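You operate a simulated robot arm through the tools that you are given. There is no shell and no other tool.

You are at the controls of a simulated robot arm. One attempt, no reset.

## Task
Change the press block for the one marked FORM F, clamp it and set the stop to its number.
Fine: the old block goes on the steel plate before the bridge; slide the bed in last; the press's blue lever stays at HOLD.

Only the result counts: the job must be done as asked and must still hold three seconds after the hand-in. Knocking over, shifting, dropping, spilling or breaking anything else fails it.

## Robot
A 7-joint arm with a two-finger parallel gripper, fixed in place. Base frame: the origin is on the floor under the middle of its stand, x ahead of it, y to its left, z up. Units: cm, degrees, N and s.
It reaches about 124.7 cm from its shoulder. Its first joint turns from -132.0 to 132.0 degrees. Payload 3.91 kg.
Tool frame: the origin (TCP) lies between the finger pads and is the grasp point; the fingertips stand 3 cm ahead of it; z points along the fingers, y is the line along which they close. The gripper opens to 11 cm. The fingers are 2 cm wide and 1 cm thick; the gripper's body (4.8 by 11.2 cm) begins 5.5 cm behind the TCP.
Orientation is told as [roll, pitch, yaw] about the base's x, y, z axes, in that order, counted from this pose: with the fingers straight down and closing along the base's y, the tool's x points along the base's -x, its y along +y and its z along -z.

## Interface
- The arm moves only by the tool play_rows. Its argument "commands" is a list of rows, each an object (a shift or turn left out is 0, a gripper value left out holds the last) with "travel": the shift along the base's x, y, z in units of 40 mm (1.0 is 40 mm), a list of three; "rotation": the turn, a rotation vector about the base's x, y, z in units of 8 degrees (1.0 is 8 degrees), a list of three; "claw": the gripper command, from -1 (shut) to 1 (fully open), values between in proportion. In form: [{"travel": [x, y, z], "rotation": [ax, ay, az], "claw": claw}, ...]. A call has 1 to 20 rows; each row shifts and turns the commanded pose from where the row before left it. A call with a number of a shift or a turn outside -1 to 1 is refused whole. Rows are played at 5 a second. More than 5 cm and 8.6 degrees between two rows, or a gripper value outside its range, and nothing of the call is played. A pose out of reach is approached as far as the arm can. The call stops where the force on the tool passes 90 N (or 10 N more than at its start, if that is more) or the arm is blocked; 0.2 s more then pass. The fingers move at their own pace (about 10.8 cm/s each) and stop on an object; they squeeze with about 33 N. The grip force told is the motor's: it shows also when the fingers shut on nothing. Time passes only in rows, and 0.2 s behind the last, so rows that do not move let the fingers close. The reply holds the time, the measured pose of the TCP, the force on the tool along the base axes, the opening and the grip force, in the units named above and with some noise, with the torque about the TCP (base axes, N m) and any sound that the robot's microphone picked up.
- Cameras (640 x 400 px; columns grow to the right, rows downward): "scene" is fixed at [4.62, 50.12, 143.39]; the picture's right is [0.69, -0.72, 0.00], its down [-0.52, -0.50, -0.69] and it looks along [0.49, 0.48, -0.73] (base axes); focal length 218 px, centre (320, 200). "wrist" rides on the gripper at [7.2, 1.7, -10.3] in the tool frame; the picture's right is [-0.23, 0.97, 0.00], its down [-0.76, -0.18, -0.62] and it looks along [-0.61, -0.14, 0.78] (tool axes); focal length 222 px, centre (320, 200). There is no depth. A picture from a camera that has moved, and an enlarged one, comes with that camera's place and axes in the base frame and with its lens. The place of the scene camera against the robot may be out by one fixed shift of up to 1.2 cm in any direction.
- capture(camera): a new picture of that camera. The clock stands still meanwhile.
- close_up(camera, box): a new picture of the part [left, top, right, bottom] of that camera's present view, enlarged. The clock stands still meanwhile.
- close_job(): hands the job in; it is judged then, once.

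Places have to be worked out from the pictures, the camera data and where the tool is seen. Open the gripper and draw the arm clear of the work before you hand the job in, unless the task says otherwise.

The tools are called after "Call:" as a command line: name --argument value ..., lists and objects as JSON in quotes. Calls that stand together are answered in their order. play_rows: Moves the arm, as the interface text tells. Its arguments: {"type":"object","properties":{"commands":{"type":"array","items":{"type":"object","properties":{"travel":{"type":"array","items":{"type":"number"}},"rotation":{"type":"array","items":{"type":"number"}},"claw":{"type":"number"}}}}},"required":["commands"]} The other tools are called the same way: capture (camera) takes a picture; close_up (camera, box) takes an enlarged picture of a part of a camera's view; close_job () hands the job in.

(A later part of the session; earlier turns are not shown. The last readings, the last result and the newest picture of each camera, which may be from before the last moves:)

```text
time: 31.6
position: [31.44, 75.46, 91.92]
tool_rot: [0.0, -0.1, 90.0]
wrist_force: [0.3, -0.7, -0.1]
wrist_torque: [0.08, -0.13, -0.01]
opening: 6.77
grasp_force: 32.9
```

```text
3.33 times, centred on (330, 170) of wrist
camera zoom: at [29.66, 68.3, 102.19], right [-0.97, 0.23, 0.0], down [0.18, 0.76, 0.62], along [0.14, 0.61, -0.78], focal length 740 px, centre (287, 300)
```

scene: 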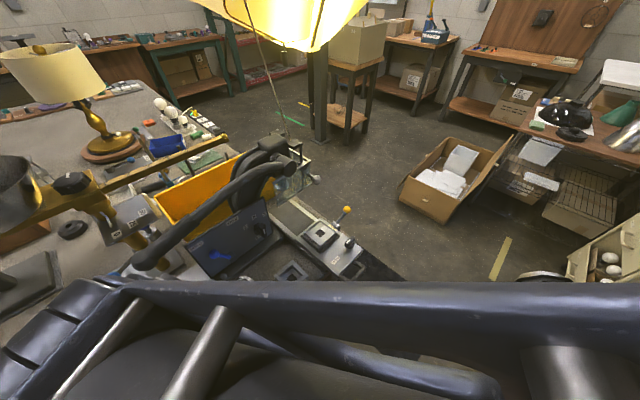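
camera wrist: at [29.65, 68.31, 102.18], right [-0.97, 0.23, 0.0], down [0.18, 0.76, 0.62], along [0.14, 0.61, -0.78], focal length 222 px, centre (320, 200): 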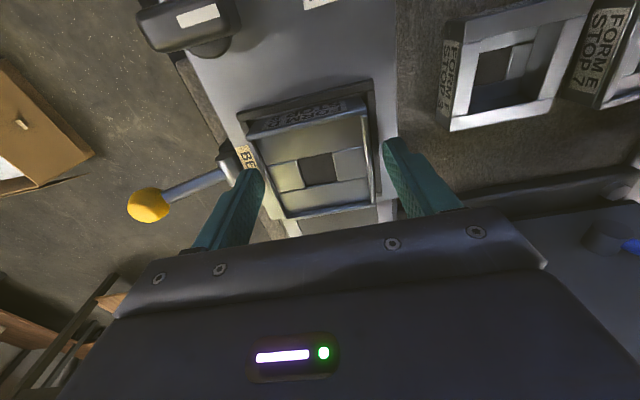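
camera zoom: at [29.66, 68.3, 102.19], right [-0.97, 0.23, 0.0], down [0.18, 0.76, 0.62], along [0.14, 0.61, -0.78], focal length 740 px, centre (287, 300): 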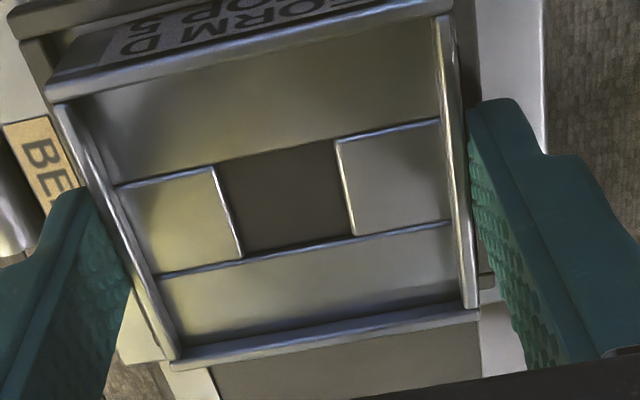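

Gripped at 6.77 cm with low side force. I lift it straight up a little and check weight and that nothing drags.

Call:
play_rows --commands '[{"travel": [0, 0, 0.2]}, {"travel": [0, 0, 0.3]}, {"travel": [0, 0, 0.5]}, {"travel": [0, 0, 0.5]}, {}]'

Call:
capture --camera "wrist"

Call:
close_up --camera "wrist" --box '[240, 110, 420, 230]'

```text
time: 32.8
position: [31.46, 75.48, 97.96]
tool_rot: [0.0, 0.0, 90.0]
wrist_force: [-0.9, 0.3, -3.6]
wrist_torque: [0.0, -0.02, 0.03]
opening: 6.78
grasp_force: 33.3
```

```text
taken
camera wrist: at [29.74, 68.3, 108.21], right [-0.97, 0.23, 0.0], down [0.18, 0.76, 0.62], along [0.14, 0.61, -0.78], focal length 222 px, centre (320, 200)
```

wrist: 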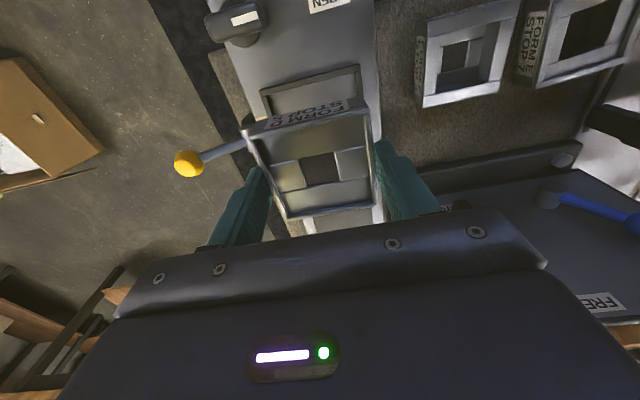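

```text
3.33 times, centred on (330, 170) of wrist
camera zoom: at [29.74, 68.3, 108.21], right [-0.97, 0.23, 0.0], down [0.18, 0.76, 0.62], along [0.14, 0.61, -0.78], focal length 740 px, centre (287, 300)
```

zoom: 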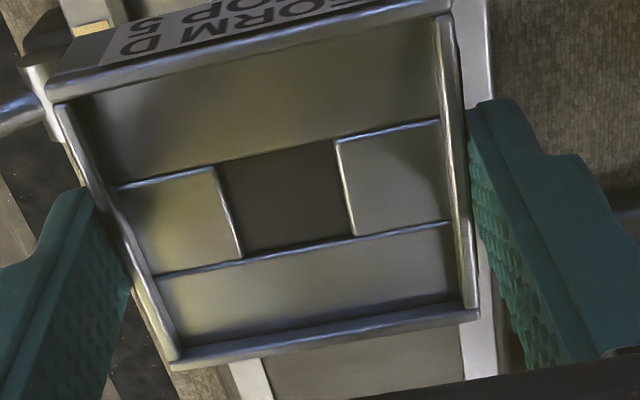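

Block D is held firmly (≈3.6 N). I raise it and carry it over toward the plate in front of the GO bridge, staying a bit nearer the bench edge on the way.

Call:
play_rows --commands '[{"travel": [0, -0.3, 0.8]}, {"travel": [-0.5, -0.5, 0.2]}, {"travel": [-0.95, -0.3, 0]}, {"travel": [-0.95, -0.2, 0]}, {"travel": [-0.95, 0, 0]}, {"travel": [-0.95, 0, 0]}, {"travel": [-0.95, 0, 0]}, {"travel": [-0.95, 0, 0]}, {"travel": [-0.95, 0, 0]}, {"travel": [-0.95, 0, 0]}, {"travel": [-0.26, 0, 0]}, {}]'

Call:
capture --camera "wrist"

Call:
close_up --camera "wrist" --box '[220, 60, 420, 230]'

Call:
capture --camera "scene"

```text
time: 35.4
position: [-2.1, 70.29, 101.9]
tool_rot: [0.0, 0.0, 90.0]
wrist_force: [0.5, 0.0, -4.3]
wrist_torque: [0.0, -0.03, 0.01]
opening: 6.81
grasp_force: 33.1
```

```text
taken
camera wrist: at [-3.88, 63.12, 112.21], right [-0.97, 0.23, 0.0], down [0.18, 0.76, 0.62], along [0.14, 0.61, -0.78], focal length 222 px, centre (320, 200)
```

wrist: 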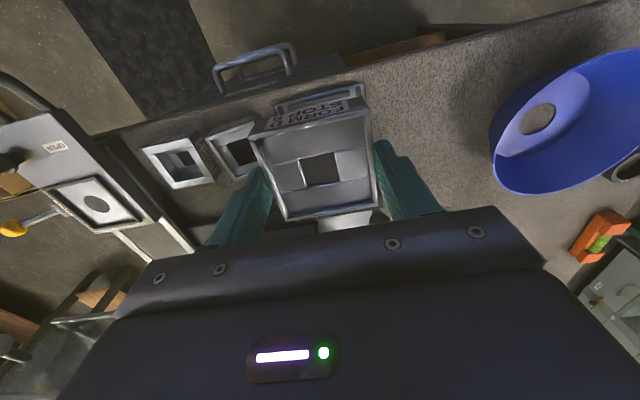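

```text
2.35 times, centred on (320, 145) of wrist
camera zoom: at [-3.88, 63.12, 112.21], right [-0.97, 0.23, 0.0], down [0.18, 0.76, 0.62], along [0.14, 0.61, -0.78], focal length 523 px, centre (320, 329)
```

zoom: 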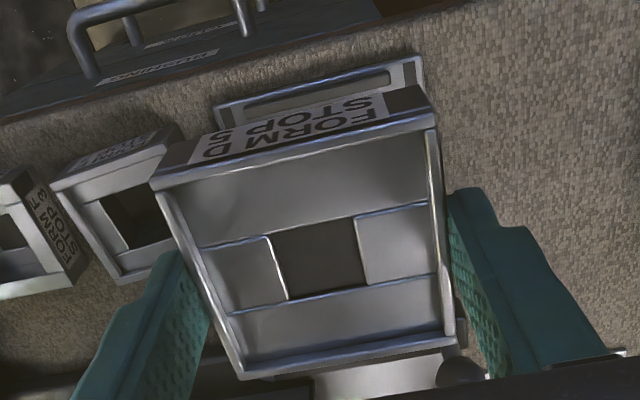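

```text
taken
```

scene: 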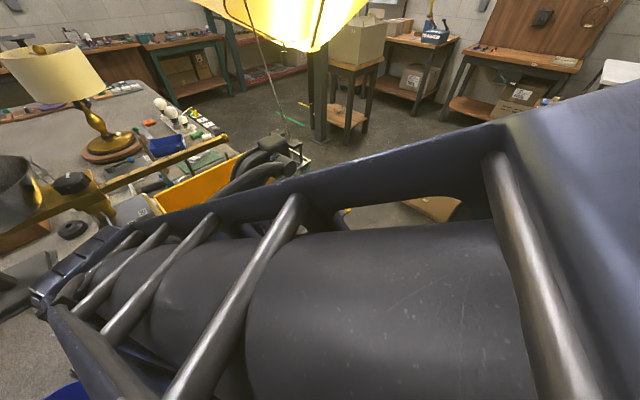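

The plate edges compute to x −7.3…3.3, front y≈69.7, so the block goes to about (−2, 75.6). I move forward over it and lower to a few cm above.

Call:
play_rows --commands '[{"travel": [0.02, 0.5, 0]}, {"travel": [0, 0.5, -0.3]}, {"travel": [0, 0.33, -0.5]}, {"travel": [0, 0, -0.7]}, {"travel": [0, 0, -0.7]}, {"travel": [0, 0, -0.5]}, {}]'

Call:
capture --camera "wrist"

Call:
close_up --camera "wrist" --box '[220, 60, 420, 230]'

```text
time: 37.0
position: [-2.02, 75.7, 91.09]
tool_rot: [-0.1, 0.1, 90.0]
wrist_force: [-0.7, -0.2, -3.3]
wrist_torque: [0.02, -0.03, 0.03]
opening: 6.76
grasp_force: 33.1
```

```text
taken
camera wrist: at [-3.74, 68.44, 101.41], right [-0.97, 0.23, 0.0], down [0.18, 0.76, 0.62], along [0.14, 0.61, -0.78], focal length 222 px, centre (320, 200)
```

wrist: 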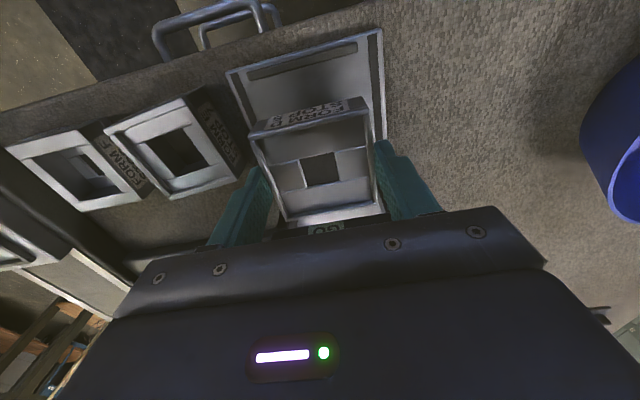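

```text
2.35 times, centred on (320, 145) of wrist
camera zoom: at [-3.74, 68.44, 101.41], right [-0.97, 0.23, 0.0], down [0.18, 0.76, 0.62], along [0.14, 0.61, -0.78], focal length 523 px, centre (320, 329)
```

zoom: 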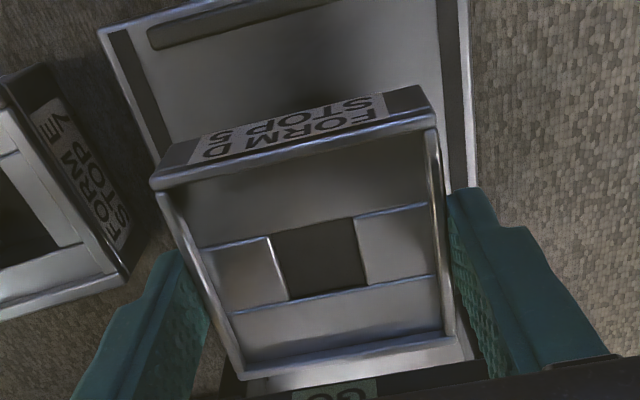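

The block hangs centred over the plate between the side strips. I shift it 0.5 cm toward the front and lower it in small steps until contact.

Call:
play_rows --commands '[{"travel": [0, -0.12, -0.2]}, {"travel": [0, 0, -0.2]}, {"travel": [0, 0, -0.1]}, {"travel": [0, 0, -0.05]}, {"travel": [0, 0, -0.05]}, {}]'

```text
time: 38.4
position: [-2.01, 75.18, 88.73]
tool_rot: [0.0, 0.0, 90.0]
wrist_force: [-0.6, 0.6, -4.8]
wrist_torque: [-0.02, -0.01, -0.01]
opening: 6.77
grasp_force: 33.1
```

No contact yet at z 88.7 (force −4.8 N, just the weight). I continue lowering in 1–2 mm steps.

Call:
play_rows --commands '[{"travel": [0, 0, -0.04]}, {"travel": [0, 0, -0.04]}, {"travel": [0, 0, -0.04]}, {}]'

Call:
close_up --camera "wrist" --box '[220, 60, 420, 230]'

```text
time: 39.4
position: [-2.02, 75.2, 88.22]
tool_rot: [0.0, 0.0, 90.0]
wrist_force: [-0.2, -0.3, -5.0]
wrist_torque: [-0.01, -0.01, 0.0]
opening: 6.79
grasp_force: 32.9
```

```text
2.35 times, centred on (320, 145) of wrist
camera zoom: at [-3.74, 67.99, 98.51], right [-0.97, 0.23, 0.0], down [0.18, 0.76, 0.62], along [0.14, 0.61, -0.78], focal length 523 px, centre (320, 329)
```

zoom: 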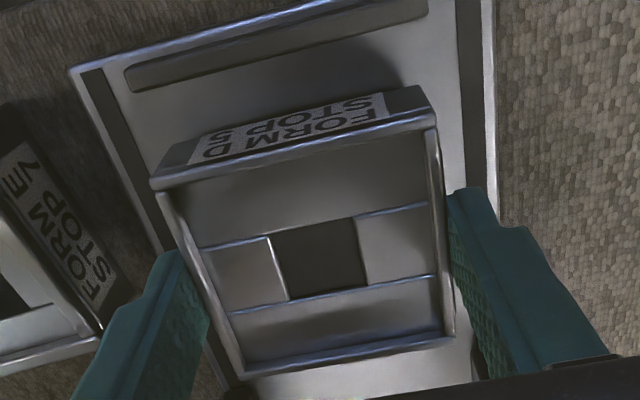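

Still no contact; continuing down gently.

Call:
play_rows --commands '[{"travel": [0, 0, -0.04]}, {"travel": [0, 0, -0.04]}, {"travel": [0, 0, -0.04]}, {}]'

```text
time: 40.4
position: [-1.92, 75.19, 87.76]
tool_rot: [0.0, 0.0, 90.0]
wrist_force: [-0.4, 0.0, -4.9]
wrist_torque: [0.01, 0.03, -0.01]
opening: 6.79
grasp_force: 33.2
```

Force is unchanged (weight only), so the block is still hanging; continuing.

Call:
play_rows --commands '[{"travel": [0, 0, -0.04]}, {"travel": [0, 0, -0.04]}, {"travel": [0, 0, -0.04]}, {}]'

```text
time: 41.4
position: [-2.04, 75.22, 87.46]
tool_rot: [0.0, -0.1, 89.8]
wrist_force: [0.0, 2.4, 36.5]
wrist_torque: [0.06, -0.32, -0.32]
opening: 6.8
grasp_force: 32.7
```

Contact at TCP z≈87.5 (block on the plate, plate top ≈83.5). I relieve the pressure slightly, open a little, and lift away.

Call:
play_rows --commands '[{"travel": [0, 0, 0.03]}, {"claw": 0.3}, {"claw": 0.36}, {"claw": 0.36}, {"claw": 0.36}]'

Call:
close_up --camera "wrist" --box '[220, 60, 420, 230]'

```text
time: 42.6
position: [-1.99, 75.12, 87.37]
tool_rot: [0.0, 0.0, 89.9]
wrist_force: [1.3, -0.1, -0.2]
wrist_torque: [0.0, -0.01, -0.03]
opening: 7.47
grasp_force: 0.1
```

```text
2.35 times, centred on (320, 145) of wrist
camera zoom: at [-3.71, 67.95, 97.67], right [-0.97, 0.23, 0.0], down [0.18, 0.76, 0.62], along [0.14, 0.61, -0.78], focal length 523 px, centre (320, 329)
```

zoom: 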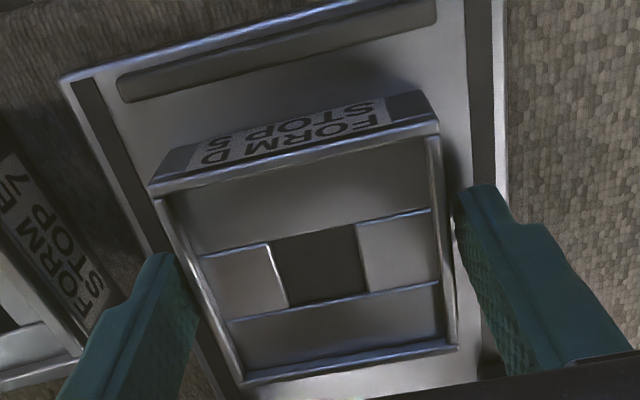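

The block is released and sits flat. I lift straight up, then move to look at block F from above.

Call:
play_rows --commands '[{"travel": [0, 0, 0.3]}, {"travel": [0, 0, 0.5]}, {"travel": [0, 0, 0.8]}, {"travel": [0, 0, 0.9]}, {"travel": [0, 0, 0.5]}, {"travel": [0.5, -0.5, 0.2]}, {"travel": [0.9, -0.5, 0]}, {"travel": [0.95, -0.5, 0], "claw": 0.6}, {"travel": [0.95, -0.4, 0], "claw": 1}, {"travel": [0.95, -0.3, -0.3], "claw": 1}, {"travel": [0.95, 0, -0.5], "claw": 1}, {"claw": 1}]'

Call:
capture --camera "wrist"

Call:
close_up --camera "wrist" --box '[250, 90, 410, 200]'

```text
time: 45.2
position: [18.96, 66.25, 96.9]
tool_rot: [0.0, 0.0, 90.1]
wrist_force: [-0.9, 0.8, -0.5]
wrist_torque: [0.02, 0.0, -0.05]
opening: 10.98
grasp_force: 0.1
```

```text
taken
camera wrist: at [17.24, 59.13, 107.24], right [-0.97, 0.23, 0.0], down [0.18, 0.76, 0.62], along [0.14, 0.61, -0.78], focal length 222 px, centre (320, 200)
```

wrist: 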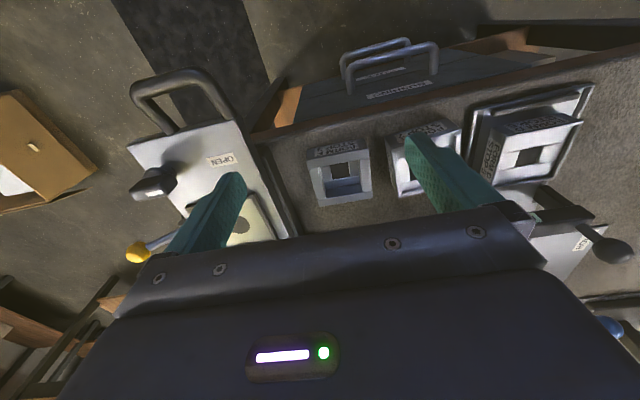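

```text
3.64 times, centred on (330, 145) of wrist
camera zoom: at [17.24, 59.13, 107.24], right [-0.97, 0.23, 0.0], down [0.18, 0.76, 0.62], along [0.14, 0.61, -0.78], focal length 808 px, centre (284, 400)
```

zoom: 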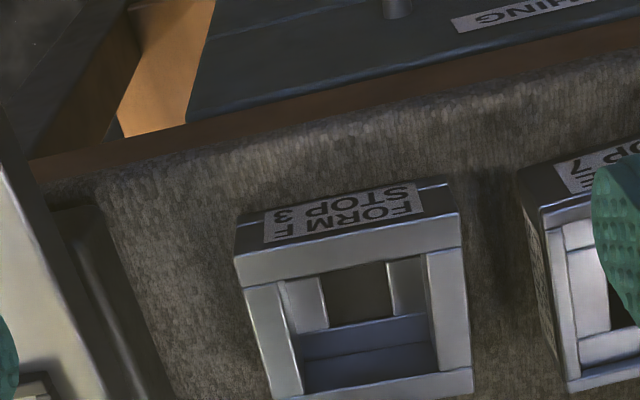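

FORM F's top is at z≈86.0, front edge at y≈70.15, x 14.8–21.4. I take a fuller crop to see its back edge and compare with the GO plate state.

Call:
close_up --camera "wrist" --box '[280, 130, 400, 220]'

Call:
close_up --camera "wrist" --box '[440, 60, 640, 260]'

Call:
close_up --camera "wrist" --box '[110, 100, 290, 250]'

```text
4.44 times, centred on (340, 175) of wrist
camera zoom: at [17.24, 59.13, 107.24], right [-0.97, 0.23, 0.0], down [0.18, 0.76, 0.62], along [0.14, 0.61, -0.78], focal length 987 px, centre (231, 311)
```

zoom: 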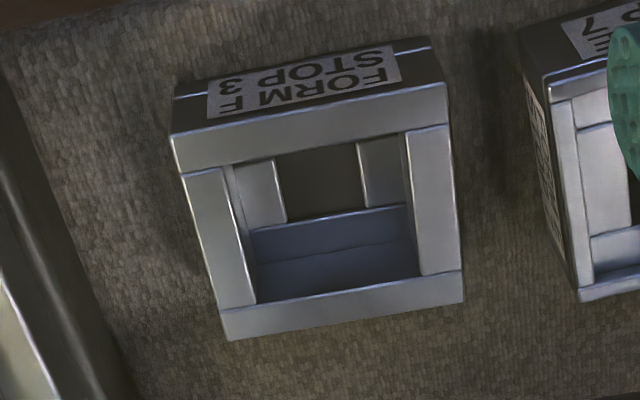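

```text
2.00 times, centred on (540, 160) of wrist
camera zoom: at [17.24, 59.13, 107.24], right [-0.97, 0.23, 0.0], down [0.18, 0.76, 0.62], along [0.14, 0.61, -0.78], focal length 444 px, centre (-120, 280)
```

zoom: 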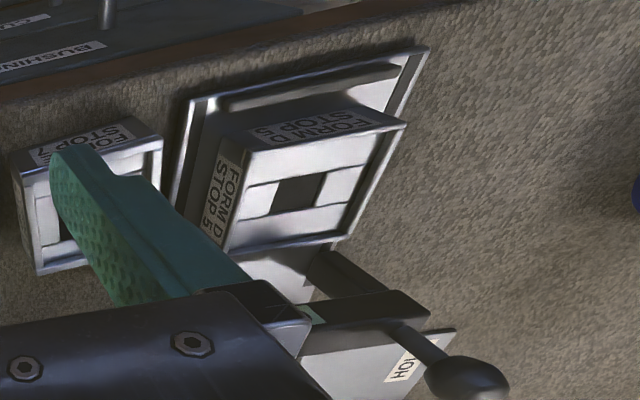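

```text
2.67 times, centred on (200, 175) of wrist
camera zoom: at [17.24, 59.13, 107.24], right [-0.97, 0.23, 0.0], down [0.18, 0.76, 0.62], along [0.14, 0.61, -0.78], focal length 592 px, centre (640, 267)
```

zoom: 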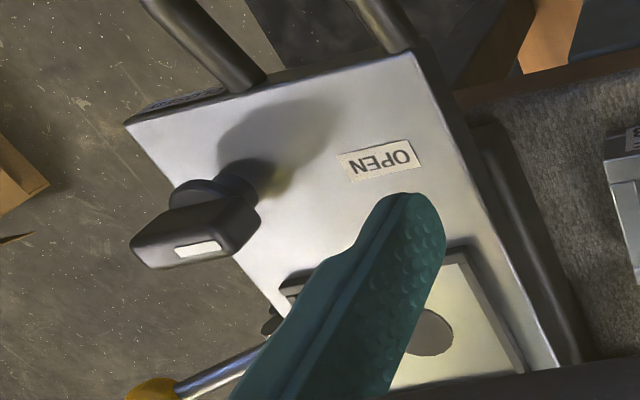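

FORM F is centred at (18.1, 73.5), ~6.6 cm square, aligned with the axes; block E's near edge is at x≈12.1, leaving room for a finger. I set the opening to ~7.8 cm, move above F and descend partway to check.

Call:
play_rows --commands '[{"travel": [-0.215, 0.6, 0], "claw": 0.42}, {"travel": [0, 0.6, 0], "claw": 0.42}, {"travel": [0, 0.59, 0], "claw": 0.42}, {"travel": [0, 0, -0.5], "claw": 0.42}, {"travel": [0, 0, -0.5], "claw": 0.42}, {"travel": [0, 0, -0.45], "claw": 0.42}, {"claw": 0.42}]'

Call:
close_up --camera "wrist" --box '[220, 60, 460, 230]'

```text
time: 46.8
position: [18.06, 73.55, 91.28]
tool_rot: [0.0, 0.0, 89.9]
wrist_force: [-0.2, -0.5, 0.2]
wrist_torque: [0.02, 0.0, 0.03]
opening: 7.8
grasp_force: 0.0
```

```text
2.35 times, centred on (340, 145) of wrist
camera zoom: at [16.25, 66.29, 101.51], right [-0.97, 0.23, 0.0], down [0.18, 0.76, 0.62], along [0.14, 0.61, -0.78], focal length 523 px, centre (273, 329)
```

zoom: 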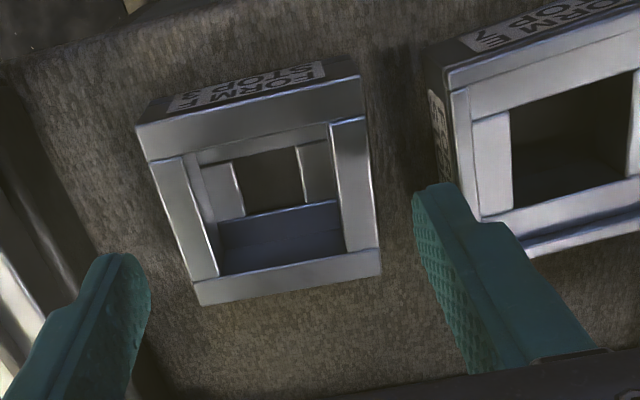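

F's centre recomputes to (18.07, 73.54), right under the TCP. I descend to z≈87.5 and grip.

Call:
play_rows --commands '[{"travel": [0, -0.02, -0.4]}, {"travel": [0, 0, -0.4]}, {"travel": [0, 0, -0.14]}, {}, {"claw": 0.25}, {"claw": -1}, {"claw": -1}, {"claw": -1}, {"claw": -1}]'

Call:
close_up --camera "wrist" --box '[240, 110, 420, 230]'

```text
time: 48.8
position: [17.95, 73.47, 87.51]
tool_rot: [0.0, 0.0, 90.0]
wrist_force: [0.4, 0.7, 0.4]
wrist_torque: [0.04, 0.0, -0.04]
opening: 6.78
grasp_force: 33.4
```

```text
3.33 times, centred on (330, 170) of wrist
camera zoom: at [16.21, 66.21, 97.69], right [-0.97, 0.23, 0.0], down [0.18, 0.76, 0.62], along [0.14, 0.61, -0.78], focal length 740 px, centre (287, 300)
```

zoom: 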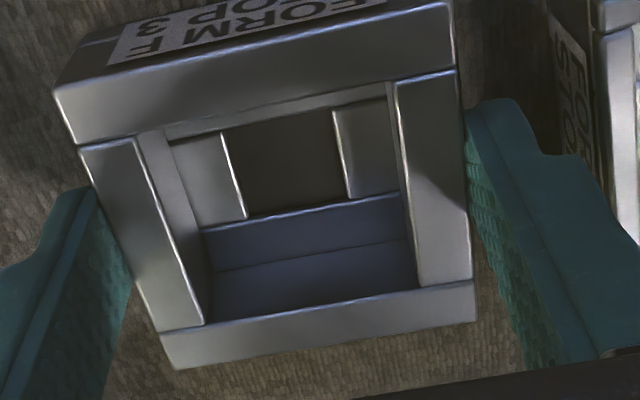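

F is gripped (6.78 cm) in nearly the same relation as D was. I lift it clear.

Call:
play_rows --commands '[{"travel": [0, 0, 0.2]}, {"travel": [0, 0, 0.4]}, {"travel": [0, 0, 0.8]}, {"travel": [0, 0, 0.9]}, {"travel": [0, 0, 0.9]}, {}]'

Call:
capture --camera "wrist"

Call:
close_up --camera "wrist" --box '[240, 110, 420, 230]'

```text
time: 50.2
position: [17.74, 73.45, 100.32]
tool_rot: [-0.1, 0.1, 90.1]
wrist_force: [0.0, -0.6, -3.4]
wrist_torque: [-0.02, 0.02, 0.03]
opening: 6.76
grasp_force: 33.0
```

```text
taken
camera wrist: at [16.11, 66.25, 110.58], right [-0.97, 0.23, 0.0], down [0.18, 0.76, 0.62], along [0.14, 0.61, -0.78], focal length 222 px, centre (320, 200)
```

wrist: 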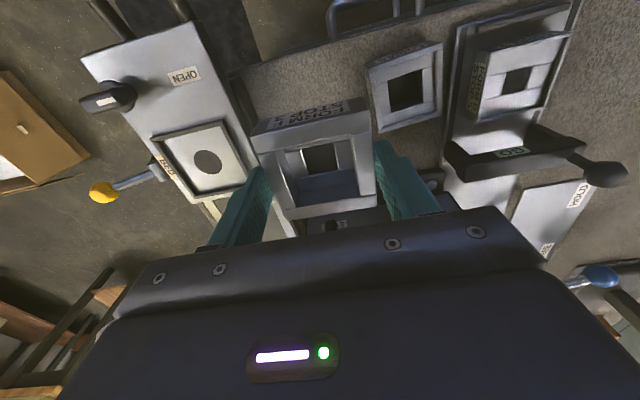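

```text
3.33 times, centred on (330, 170) of wrist
camera zoom: at [16.11, 66.25, 110.58], right [-0.97, 0.23, 0.0], down [0.18, 0.76, 0.62], along [0.14, 0.61, -0.78], focal length 740 px, centre (287, 300)
```

zoom: 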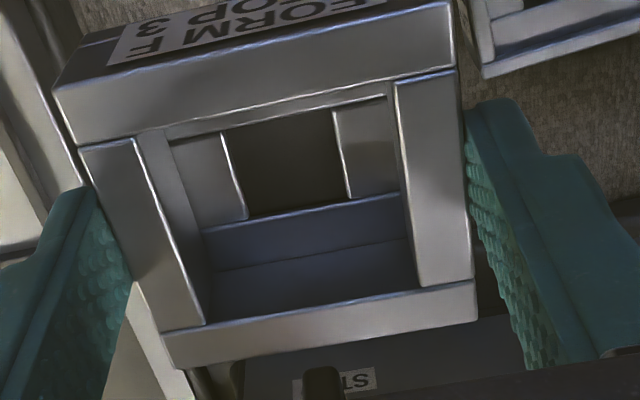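

F hangs straight. I zoom on the empty bed pocket to measure where F must land.

Call:
close_up --camera "wrist" --box '[130, 105, 260, 205]'

Call:
close_up --camera "scene" --box '[290, 190, 390, 280]'

```text
4.00 times, centred on (195, 155) of wrist
camera zoom: at [16.11, 66.25, 110.58], right [-0.97, 0.23, 0.0], down [0.18, 0.76, 0.62], along [0.14, 0.61, -0.78], focal length 888 px, centre (820, 380)
```

zoom: 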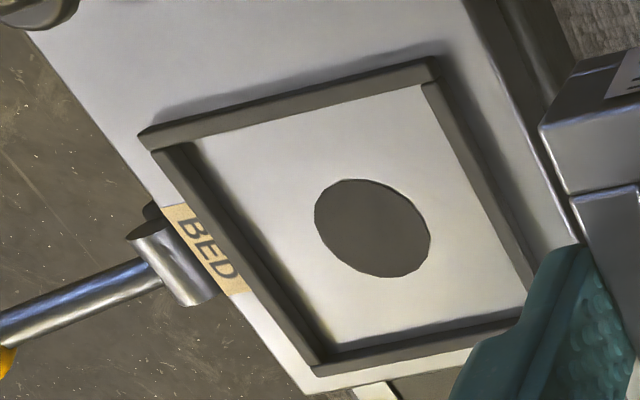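

```text
4.44 times, centred on (340, 235) of scene
camera zoom: at [4.62, 50.12, 143.39], right [0.69, -0.72, 0.0], down [-0.52, -0.5, -0.69], along [0.49, 0.48, -0.73], focal length 970 px, centre (231, 44)
```

zoom: 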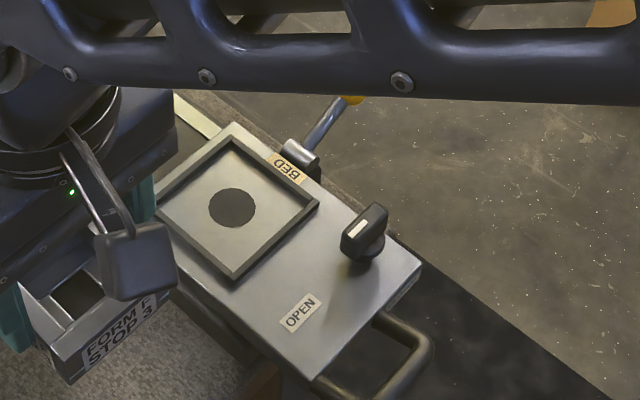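

The pocket's centre (round mark) computes to (31.5, 75.5), consistent with where D sat. I carry F over it and stop a few cm above.

Call:
play_rows --commands '[{"travel": [0.9, 0.1, 0.1]}, {"travel": [0.9, 0.1, 0]}, {"travel": [0.9, 0.15, 0]}, {"travel": [0.69, 0.15, 0]}, {"travel": [0, 0, -0.5]}, {"travel": [0, 0, -0.5]}, {}]'

Call:
close_up --camera "wrist" --box '[220, 80, 420, 230]'

```text
time: 51.8
position: [31.5, 75.35, 96.55]
tool_rot: [0.0, 0.0, 90.0]
wrist_force: [-0.4, 0.4, -2.8]
wrist_torque: [0.01, 0.02, -0.03]
opening: 6.76
grasp_force: 32.7
```

```text
2.67 times, centred on (320, 155) of wrist
camera zoom: at [29.79, 68.19, 106.9], right [-0.97, 0.23, 0.0], down [0.18, 0.76, 0.62], along [0.14, 0.61, -0.78], focal length 592 px, centre (320, 320)
```

zoom: 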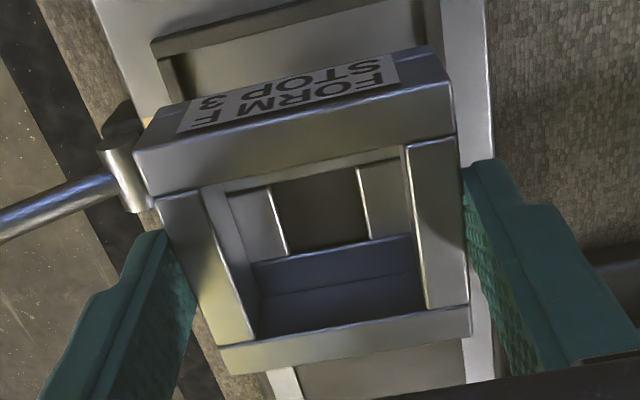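

F is above the pocket. I nudge y by +0.1 cm and lower to just above the rim level.

Call:
play_rows --commands '[{"travel": [-0.01, 0.025, -0.4]}, {"travel": [0, 0, -0.4]}, {}, {}]'

Call:
close_up --camera "wrist" --box '[220, 80, 420, 230]'

Call:
close_up --camera "scene" --box '[290, 180, 390, 270]'

```text
time: 52.8
position: [31.54, 75.56, 93.47]
tool_rot: [0.0, 0.1, 90.0]
wrist_force: [0.4, 0.0, -3.9]
wrist_torque: [-0.02, -0.02, 0.03]
opening: 6.78
grasp_force: 33.1
```

```text
2.67 times, centred on (320, 155) of wrist
camera zoom: at [29.75, 68.36, 103.71], right [-0.97, 0.23, 0.0], down [0.18, 0.76, 0.62], along [0.14, 0.61, -0.78], focal length 592 px, centre (320, 320)
```

zoom: 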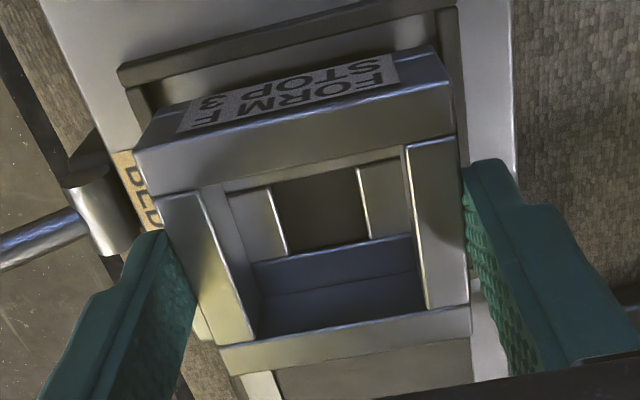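

```text
4.44 times, centred on (340, 225) of scene
camera zoom: at [4.62, 50.12, 143.39], right [0.69, -0.72, 0.0], down [-0.52, -0.5, -0.69], along [0.49, 0.48, -0.73], focal length 970 px, centre (231, 89)
```

zoom: 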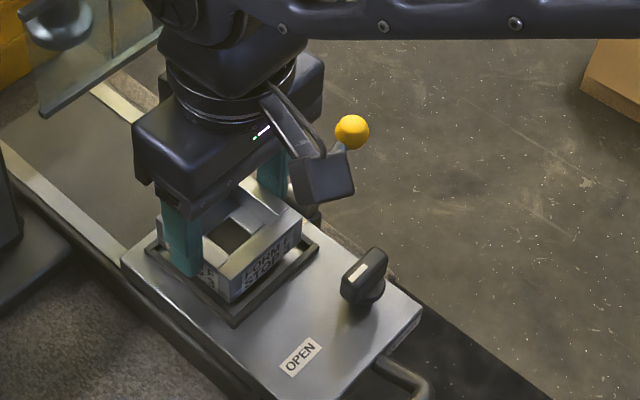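

Readings show F about 0.1 cm too far +x relative to D's grip pose; I correct that and lower slowly into the pocket.

Call:
play_rows --commands '[{"travel": [-0.025, 0, -0.1]}, {"travel": [0, 0, -0.1]}, {"travel": [0, 0, -0.05]}, {}]'

```text
time: 53.8
position: [31.41, 75.55, 92.41]
tool_rot: [0.0, -0.1, 90.0]
wrist_force: [-0.5, -0.2, -4.1]
wrist_torque: [0.01, -0.02, -0.01]
opening: 6.78
grasp_force: 32.8
```

No contact yet at z 92.4. I continue in 1.2 mm steps.

Call:
play_rows --commands '[{"travel": [0, 0, -0.03]}, {"travel": [0, 0, -0.03]}, {}]'

```text
time: 54.6
position: [31.48, 75.47, 92.33]
tool_rot: [0.0, -0.1, 89.9]
wrist_force: [2.0, 0.2, 23.5]
wrist_torque: [-0.74, 0.16, -0.05]
opening: 6.77
grasp_force: 32.8
```

Contact (23 N) at z≈92.3 with a torque indicating the block's front edge sits on the front rim. I lift slightly, shift +y by 0.15 cm and lower again.

Call:
play_rows --commands '[{"travel": [0, 0, 0.06]}, {"travel": [0, 0.04, 0]}, {}, {"travel": [0, 0, -0.04]}, {"travel": [0, 0, -0.02]}, {}]'

```text
time: 56.0
position: [31.56, 75.78, 92.37]
tool_rot: [0.1, -0.2, 90.0]
wrist_force: [2.5, -4.4, 34.6]
wrist_torque: [-0.3, -0.11, -0.13]
opening: 6.79
grasp_force: 32.7
```

Contact again at z≈92.37, now with little torque — it may be on the pocket floor (F could hang lower in the grip than D did) or still on the rim. I check visually.

Call:
close_up --camera "wrist" --box '[240, 80, 400, 190]'

Call:
close_up --camera "scene" --box '[305, 205, 365, 255]'

```text
3.64 times, centred on (320, 135) of wrist
camera zoom: at [29.62, 68.43, 102.65], right [-0.97, 0.23, 0.0], down [0.18, 0.76, 0.63], along [0.14, 0.61, -0.78], focal length 808 px, centre (320, 436)
```

zoom: 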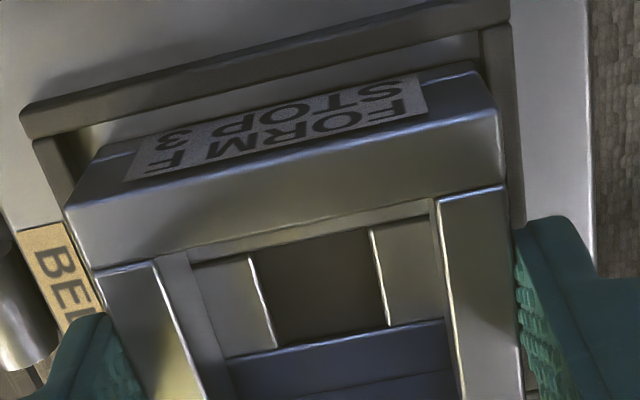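

```text
8.00 times, centred on (335, 230) of scene
camera zoom: at [4.62, 50.12, 143.39], right [0.69, -0.72, 0.0], down [-0.52, -0.5, -0.69], along [0.49, 0.48, -0.73], focal length 1745 px, centre (200, -40)
```

zoom: 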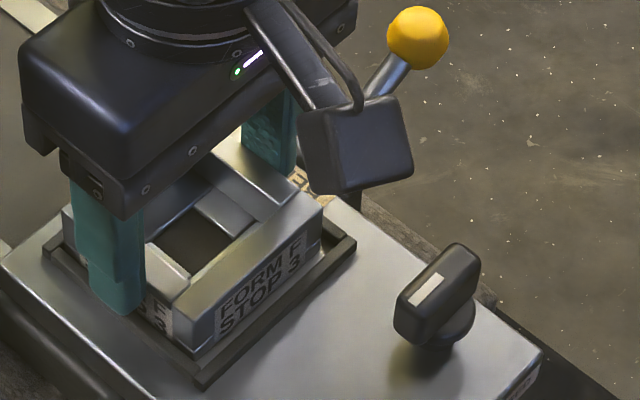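

The picture leaves it open whether F rests on the floor or on the rim. I use very strong zoom from the scene camera on the block's bottom edge and rim.

Call:
close_up --camera "scene" --box '[314, 224, 350, 252]'

Call:
close_up --camera "wrist" --box '[240, 85, 300, 145]'

Call:
close_up --camera "wrist" --box '[330, 75, 390, 135]'

```text
14.29 times, centred on (332, 238) of scene
camera zoom: at [4.62, 50.12, 143.39], right [0.69, -0.72, 0.0], down [-0.52, -0.5, -0.69], along [0.49, 0.48, -0.73], focal length 3116 px, centre (149, -343)
```

zoom: 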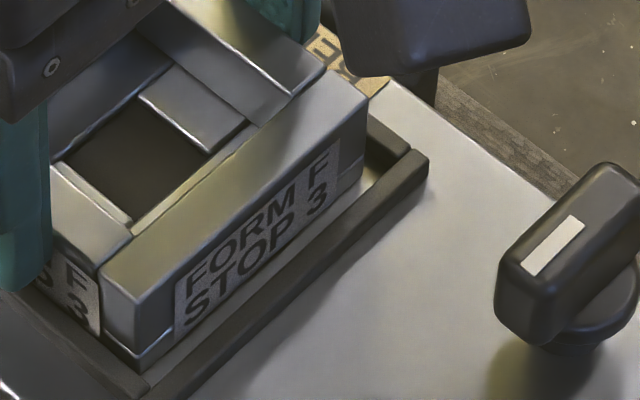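

```text
6.67 times, centred on (270, 115) of wrist
camera zoom: at [29.62, 68.43, 102.65], right [-0.97, 0.23, 0.0], down [0.18, 0.76, 0.63], along [0.14, 0.61, -0.78], focal length 1481 px, centre (653, 767)
```

zoom: 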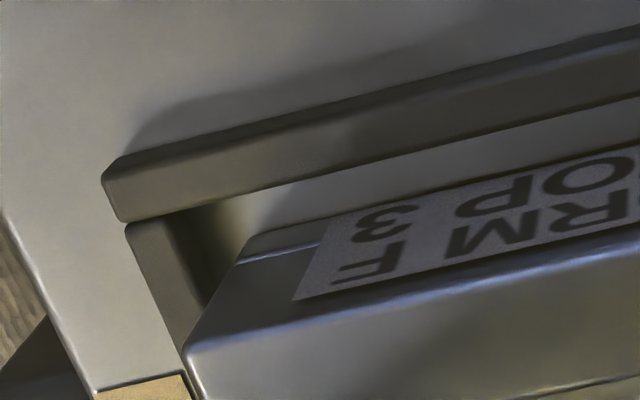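

```text
6.67 times, centred on (360, 105) of wrist
camera zoom: at [29.62, 68.43, 102.65], right [-0.97, 0.23, 0.0], down [0.18, 0.76, 0.63], along [0.14, 0.61, -0.78], focal length 1481 px, centre (53, 833)
```

zoom: 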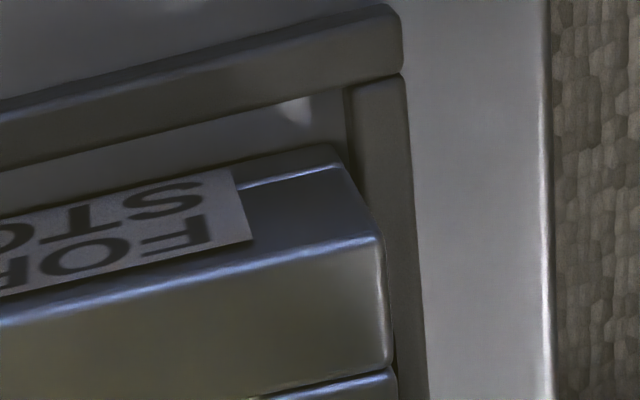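

The pictures show F's front inside the front rim with a ~0.4 cm gap, and both contacts came at the same height, so F is on the pocket floor (slightly too far back now). I ease the pressure, shift it back −0.12 cm and release.

Call:
play_rows --commands '[{"travel": [0, 0, 0.04]}, {"travel": [0, -0.03, 0]}, {}]'

```text
time: 56.8
position: [31.33, 75.59, 92.48]
tool_rot: [-0.1, -0.1, 90.1]
wrist_force: [2.7, 8.7, 20.1]
wrist_torque: [0.68, -0.2, -0.04]
opening: 6.78
grasp_force: 32.8
```

Friction resisted the slide, so it is resting on a surface. I raise slightly until unloaded, to find the true contact height.

Call:
play_rows --commands '[{"travel": [0, 0, 0.03]}, {}, {}]'

Call:
close_up --camera "wrist" --box '[240, 85, 300, 145]'

Call:
close_up --camera "wrist" --box '[340, 120, 400, 180]'

Call:
close_up --camera "wrist" --box '[260, 170, 400, 230]'

```text
time: 57.6
position: [31.29, 75.46, 92.38]
tool_rot: [-0.1, 0.1, 90.0]
wrist_force: [-1.0, 3.4, 4.9]
wrist_torque: [0.41, -0.16, 0.12]
opening: 6.76
grasp_force: 33.3
```

```text
6.67 times, centred on (270, 115) of wrist
camera zoom: at [29.62, 68.31, 102.69], right [-0.97, 0.23, 0.0], down [0.18, 0.76, 0.62], along [0.14, 0.61, -0.78], focal length 1481 px, centre (653, 767)
```

zoom: 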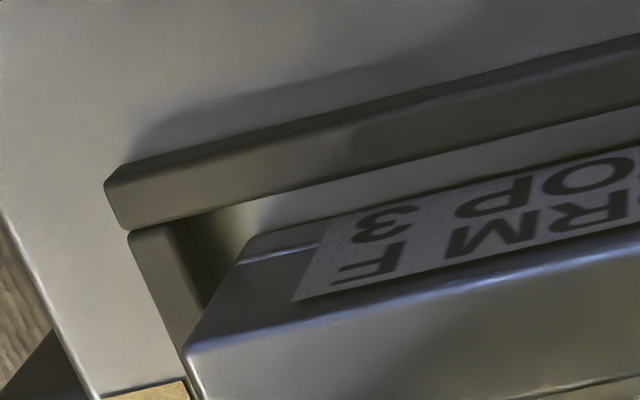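

```text
6.67 times, centred on (370, 150) of wrist
camera zoom: at [29.62, 68.31, 102.69], right [-0.97, 0.23, 0.0], down [0.18, 0.76, 0.62], along [0.14, 0.61, -0.78], focal length 1481 px, centre (-13, 533)
```

zoom: 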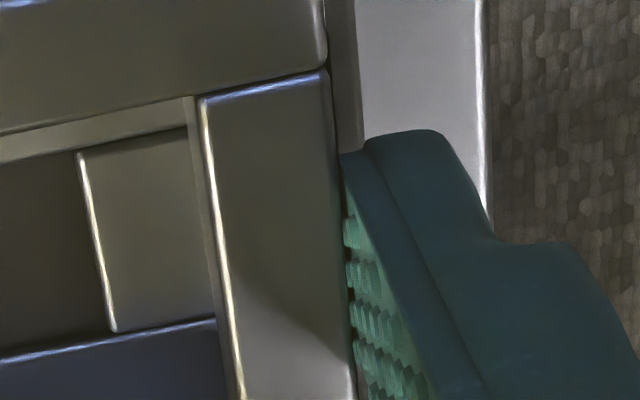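

```text
4.57 times, centred on (330, 200) of wrist
camera zoom: at [29.62, 68.31, 102.69], right [-0.97, 0.23, 0.0], down [0.18, 0.76, 0.62], along [0.14, 0.61, -0.78], focal length 1015 px, centre (274, 200)
```

zoom: 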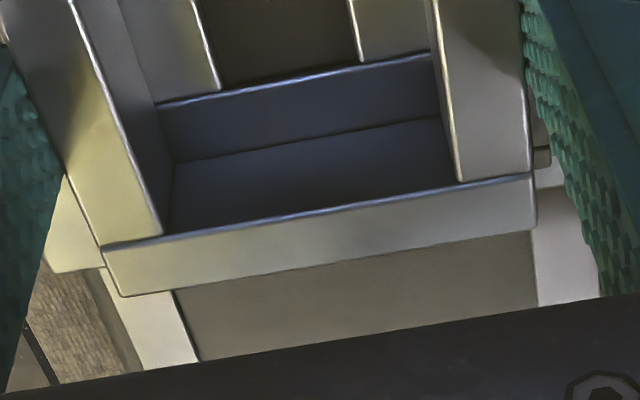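

The contact behaves like flat floor contact (resultant wanders under the block; clear gaps to the rims: ~0.4 cm front, ~0.15 cm back). I release with a small opening and then look from a low angle to verify seating.

Call:
play_rows --commands '[{"claw": 0.28}, {"claw": 0.36}, {"claw": 0.36}, {"claw": 0.36}]'

Call:
close_up --camera "wrist" --box '[240, 85, 300, 145]'

Call:
close_up --camera "wrist" --box '[240, 80, 400, 230]'

```text
time: 58.6
position: [31.37, 75.48, 92.44]
tool_rot: [0.0, 0.0, 90.0]
wrist_force: [0.2, 0.3, 0.1]
wrist_torque: [-0.02, 0.01, 0.02]
opening: 7.47
grasp_force: 0.1
```

```text
6.67 times, centred on (270, 115) of wrist
camera zoom: at [29.66, 68.34, 102.75], right [-0.97, 0.23, 0.0], down [0.18, 0.76, 0.62], along [0.14, 0.61, -0.78], focal length 1481 px, centre (653, 767)
```

zoom: 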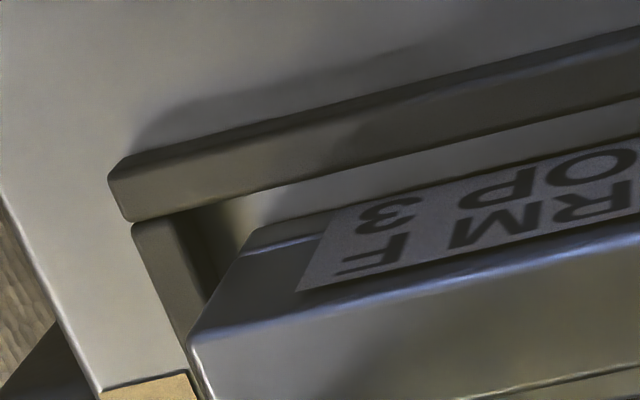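

```text
2.67 times, centred on (320, 155) of wrist
camera zoom: at [29.66, 68.34, 102.75], right [-0.97, 0.23, 0.0], down [0.18, 0.76, 0.62], along [0.14, 0.61, -0.78], focal length 592 px, centre (320, 320)
```

zoom: 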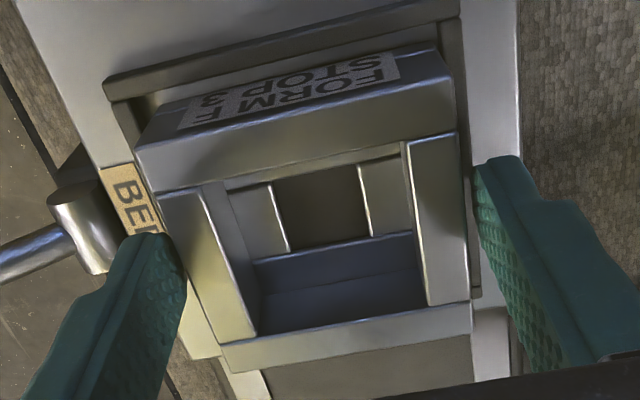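

The block hardly moved on release. I lift off and go back to the earlier low viewpoint to compare F's seating with how D sat.

Call:
play_rows --commands '[{"travel": [0, 0, 0.4]}, {"travel": [0, 0, 0.8]}, {"travel": [0, 0, 0.9]}, {"travel": [0, -0.8, 0.2], "claw": 1}, {"travel": [0, -1, 0], "claw": 1}, {"travel": [0, -1, 0], "rotation": [0.95, 0, 0]}, {"travel": [-0.1, -1, 0], "rotation": [0.95, 0, 0]}, {"travel": [0, -0.91, -0.3], "rotation": [0.95, 0, 0]}, {"travel": [0, 0, -0.4], "rotation": [0.95, 0, 0]}, {"travel": [0, 0, -0.4], "rotation": [0.95, 0, 0]}, {"travel": [0, 0, -0.4], "rotation": [0.95, 0, 0]}, {}]'

Call:
close_up --camera "wrist" --box '[270, 120, 400, 200]'

Call:
close_up --camera "wrist" --box '[300, 130, 370, 180]'

```text
time: 61.2
position: [30.91, 56.72, 95.65]
tool_rot: [0.1, -45.8, 90.0]
wrist_force: [0.0, -0.9, 0.4]
wrist_torque: [0.0, -0.01, -0.04]
opening: 10.99
grasp_force: 0.0
```

```text
4.92 times, centred on (335, 160) of wrist
camera zoom: at [29.21, 44.32, 97.68], right [-0.97, 0.16, 0.16], down [0.18, 0.09, 0.98], along [0.14, 0.98, -0.11], focal length 1094 px, centre (246, 397)
```

zoom: 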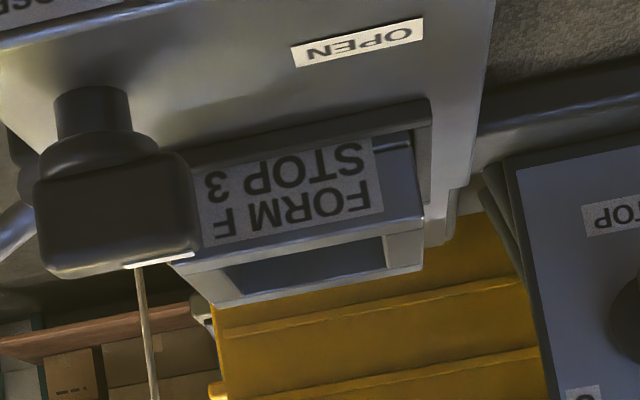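

```text
8.00 times, centred on (335, 155) of wrist
camera zoom: at [29.21, 44.32, 97.68], right [-0.97, 0.16, 0.16], down [0.18, 0.09, 0.98], along [0.14, 0.98, -0.11], focal length 1777 px, centre (200, 560)
```

zoom: 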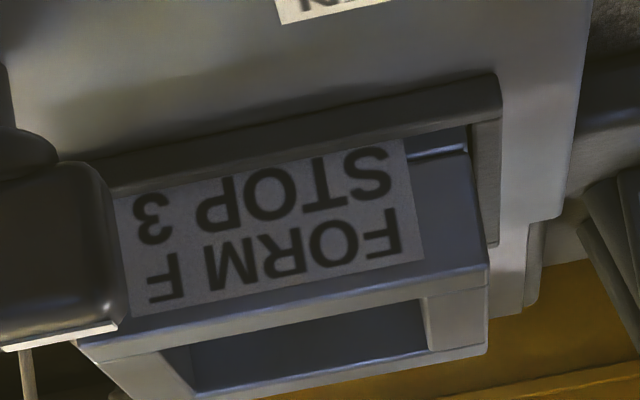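

F's top is at z≈90.8 and its bottom within ~0.1–0.2 cm of the bed floor – probably seated, but I want certainty about tilt. I take a low side view from the −x side.

Call:
play_rows --commands '[{"travel": [0, 0, 0.4], "rotation": [-0.95, 0, 0]}, {"travel": [0, 0, 0.4], "rotation": [-0.95, 0, 0]}, {"travel": [0, 0, 0.4], "rotation": [-0.95, 0, 0]}, {"travel": [-0.3, 0, 0.3], "rotation": [-0.95, 0, 0]}, {"travel": [-0.4, 0, 0.2], "rotation": [-0.95, 0, 0]}, {"travel": [-0.4, 0.3, 0], "rotation": [-0.97, 0, 0]}, {"travel": [-0.4, 0.4, 0], "rotation": [0, 0, -1]}, {"travel": [-0.4, 0.4, 0], "rotation": [0, 0, -1]}, {"travel": [-0.4, 0.4, 0], "rotation": [0, 0, -1]}, {"travel": [-0.4, 0.4, 0], "rotation": [0, 0, -1]}, {"travel": [-0.4, 0.4, 0], "rotation": [0, 0, -1]}, {"travel": [-0.4, 0.4, 0], "rotation": [0, 0, -1]}, {"travel": [-0.4, 0.4, 0], "rotation": [0, 0, -1]}, {"travel": [0, 0.4, 0], "rotation": [0, 0, -1]}, {"travel": [0, 0.3, 0], "rotation": [0, 0, -1]}, {"travel": [0, 0, 0], "rotation": [0, 0, -1]}, {"travel": [0, 0, 0], "rotation": [0, 0, -1]}, {"rotation": [0, 0, -0.25]}]'

Call:
play_rows --commands '[{"travel": [0, 0, -0.2], "rotation": [0, -0.95, 0]}, {"travel": [0, 0, -0.2], "rotation": [0, -0.95, 0]}, {"travel": [0, 0, -0.2], "rotation": [0, -0.95, 0]}, {"travel": [0, 0, -0.3], "rotation": [0, -0.95, 0]}, {"travel": [0, 0, -0.3], "rotation": [0, -0.95, 0]}, {"travel": [0, 0, -0.3], "rotation": [0, -0.95, 0]}, {}]'

Call:
capture --camera "wrist"

```text
time: 65.0
position: [15.39, 71.93, 102.46]
tool_rot: [0.0, 0.2, -0.1]
wrist_force: [0.1, 0.2, -0.1]
wrist_torque: [0.0, 0.02, 0.0]
opening: 11.01
grasp_force: 0.1
```

```text
time: 66.6
position: [15.43, 71.91, 96.54]
tool_rot: [-0.1, -45.6, -0.1]
wrist_force: [-0.4, -0.5, -0.5]
wrist_torque: [0.0, -0.01, -0.01]
opening: 11.0
grasp_force: 0.0
```

```text
taken
camera wrist: at [2.92, 73.64, 98.52], right [0.16, 0.97, 0.16], down [0.09, -0.18, 0.98], along [0.98, -0.14, -0.12], focal length 222 px, centre (320, 200)
```

wrist: 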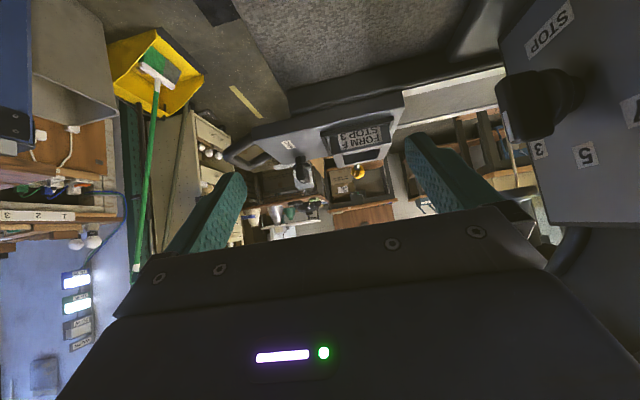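

The block is visible side-on. I zoom in on it, and on the stop knob which is also in view.

Call:
close_up --camera "wrist" --box '[310, 105, 410, 180]'

Call:
close_up --camera "wrist" --box '[480, 0, 640, 180]'

```text
5.33 times, centred on (360, 142) of wrist
camera zoom: at [2.92, 73.64, 98.52], right [0.16, 0.97, 0.16], down [0.09, -0.18, 0.98], along [0.98, -0.14, -0.12], focal length 1185 px, centre (107, 507)
```

zoom: 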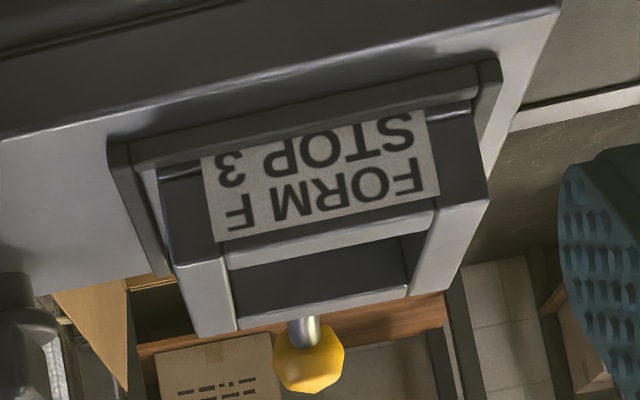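

```text
2.22 times, centred on (560, 90) of wrist
camera zoom: at [2.92, 73.64, 98.52], right [0.16, 0.97, 0.16], down [0.09, -0.18, 0.98], along [0.98, -0.14, -0.12], focal length 494 px, centre (-213, 444)
```

zoom: 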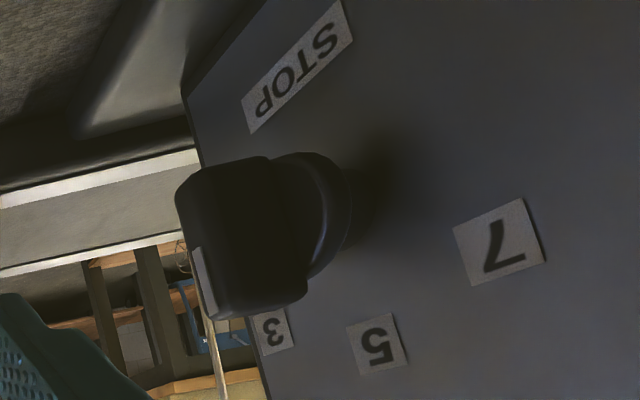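

F sits level, its bottom ~0.4 cm below the rim top all round – seated. Next I return to the clamp knob (bar now along x) to close it: untilt, move above it with fingers partly closed.

Call:
play_rows --commands '[{"travel": [0, 0, 0.3], "rotation": [0, 0.95, 0]}, {"travel": [0, 0, 0.3], "rotation": [0, 0.95, 0]}, {"travel": [0, 0, 0.3], "rotation": [0, 0.95, 0]}, {"travel": [0, 0, 0.3], "rotation": [0, 0.95, 0]}, {"travel": [0, 0, 0.2], "rotation": [0, 0.95, 0]}, {"travel": [0, 0, 0], "rotation": [0, 0.95, 0]}, {"travel": [0.8, -0.3, 0], "claw": -0.2}, {"travel": [0.9, -0.3, 0], "claw": -0.2}, {"travel": [0.9, -0.3, 0], "claw": -0.2}, {"travel": [0.9, -0.3, 0], "claw": -0.2}, {"travel": [0.9, 0, 0], "claw": -0.2}, {"travel": [0.46, 0, -0.4], "claw": -0.2}, {"claw": -0.2}, {"claw": -0.2}]'

Call:
close_up --camera "wrist" --box '[240, 80, 420, 220]'

```text
time: 69.6
position: [34.91, 67.15, 100.36]
tool_rot: [0.1, 0.1, 0.0]
wrist_force: [-0.2, -0.1, 0.3]
wrist_torque: [0.0, 0.02, 0.04]
opening: 4.41
grasp_force: 0.0
```

```text
2.86 times, centred on (330, 150) of wrist
camera zoom: at [27.59, 68.84, 110.74], right [0.23, 0.97, 0.0], down [0.76, -0.18, 0.62], along [0.6, -0.14, -0.78], focal length 635 px, centre (291, 343)
```

zoom: 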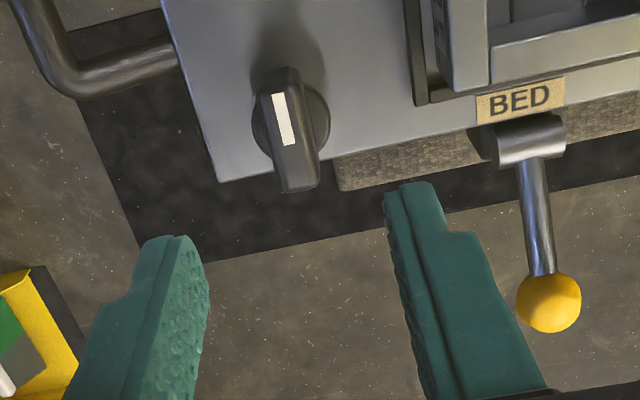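

The mark is at (34.0, 67.1), pointing −x; the knob axis is right below. I descend to z≈93.35 and grip.

Call:
play_rows --commands '[{"travel": [0, -0.01, -0.6], "claw": -0.2}, {"travel": [0, 0, -0.6], "claw": -0.2}, {"travel": [0, 0, -0.4], "claw": -0.2}, {"travel": [0, 0, -0.15], "claw": -0.2}, {"claw": -0.2}, {"claw": -1}, {"claw": -1}, {"claw": -1}]'

```text
time: 71.4
position: [35.0, 67.05, 93.52]
tool_rot: [0.0, 0.2, 0.0]
wrist_force: [1.0, 0.4, -2.6]
wrist_torque: [0.02, -0.22, -0.01]
opening: 1.37
grasp_force: 44.9
```

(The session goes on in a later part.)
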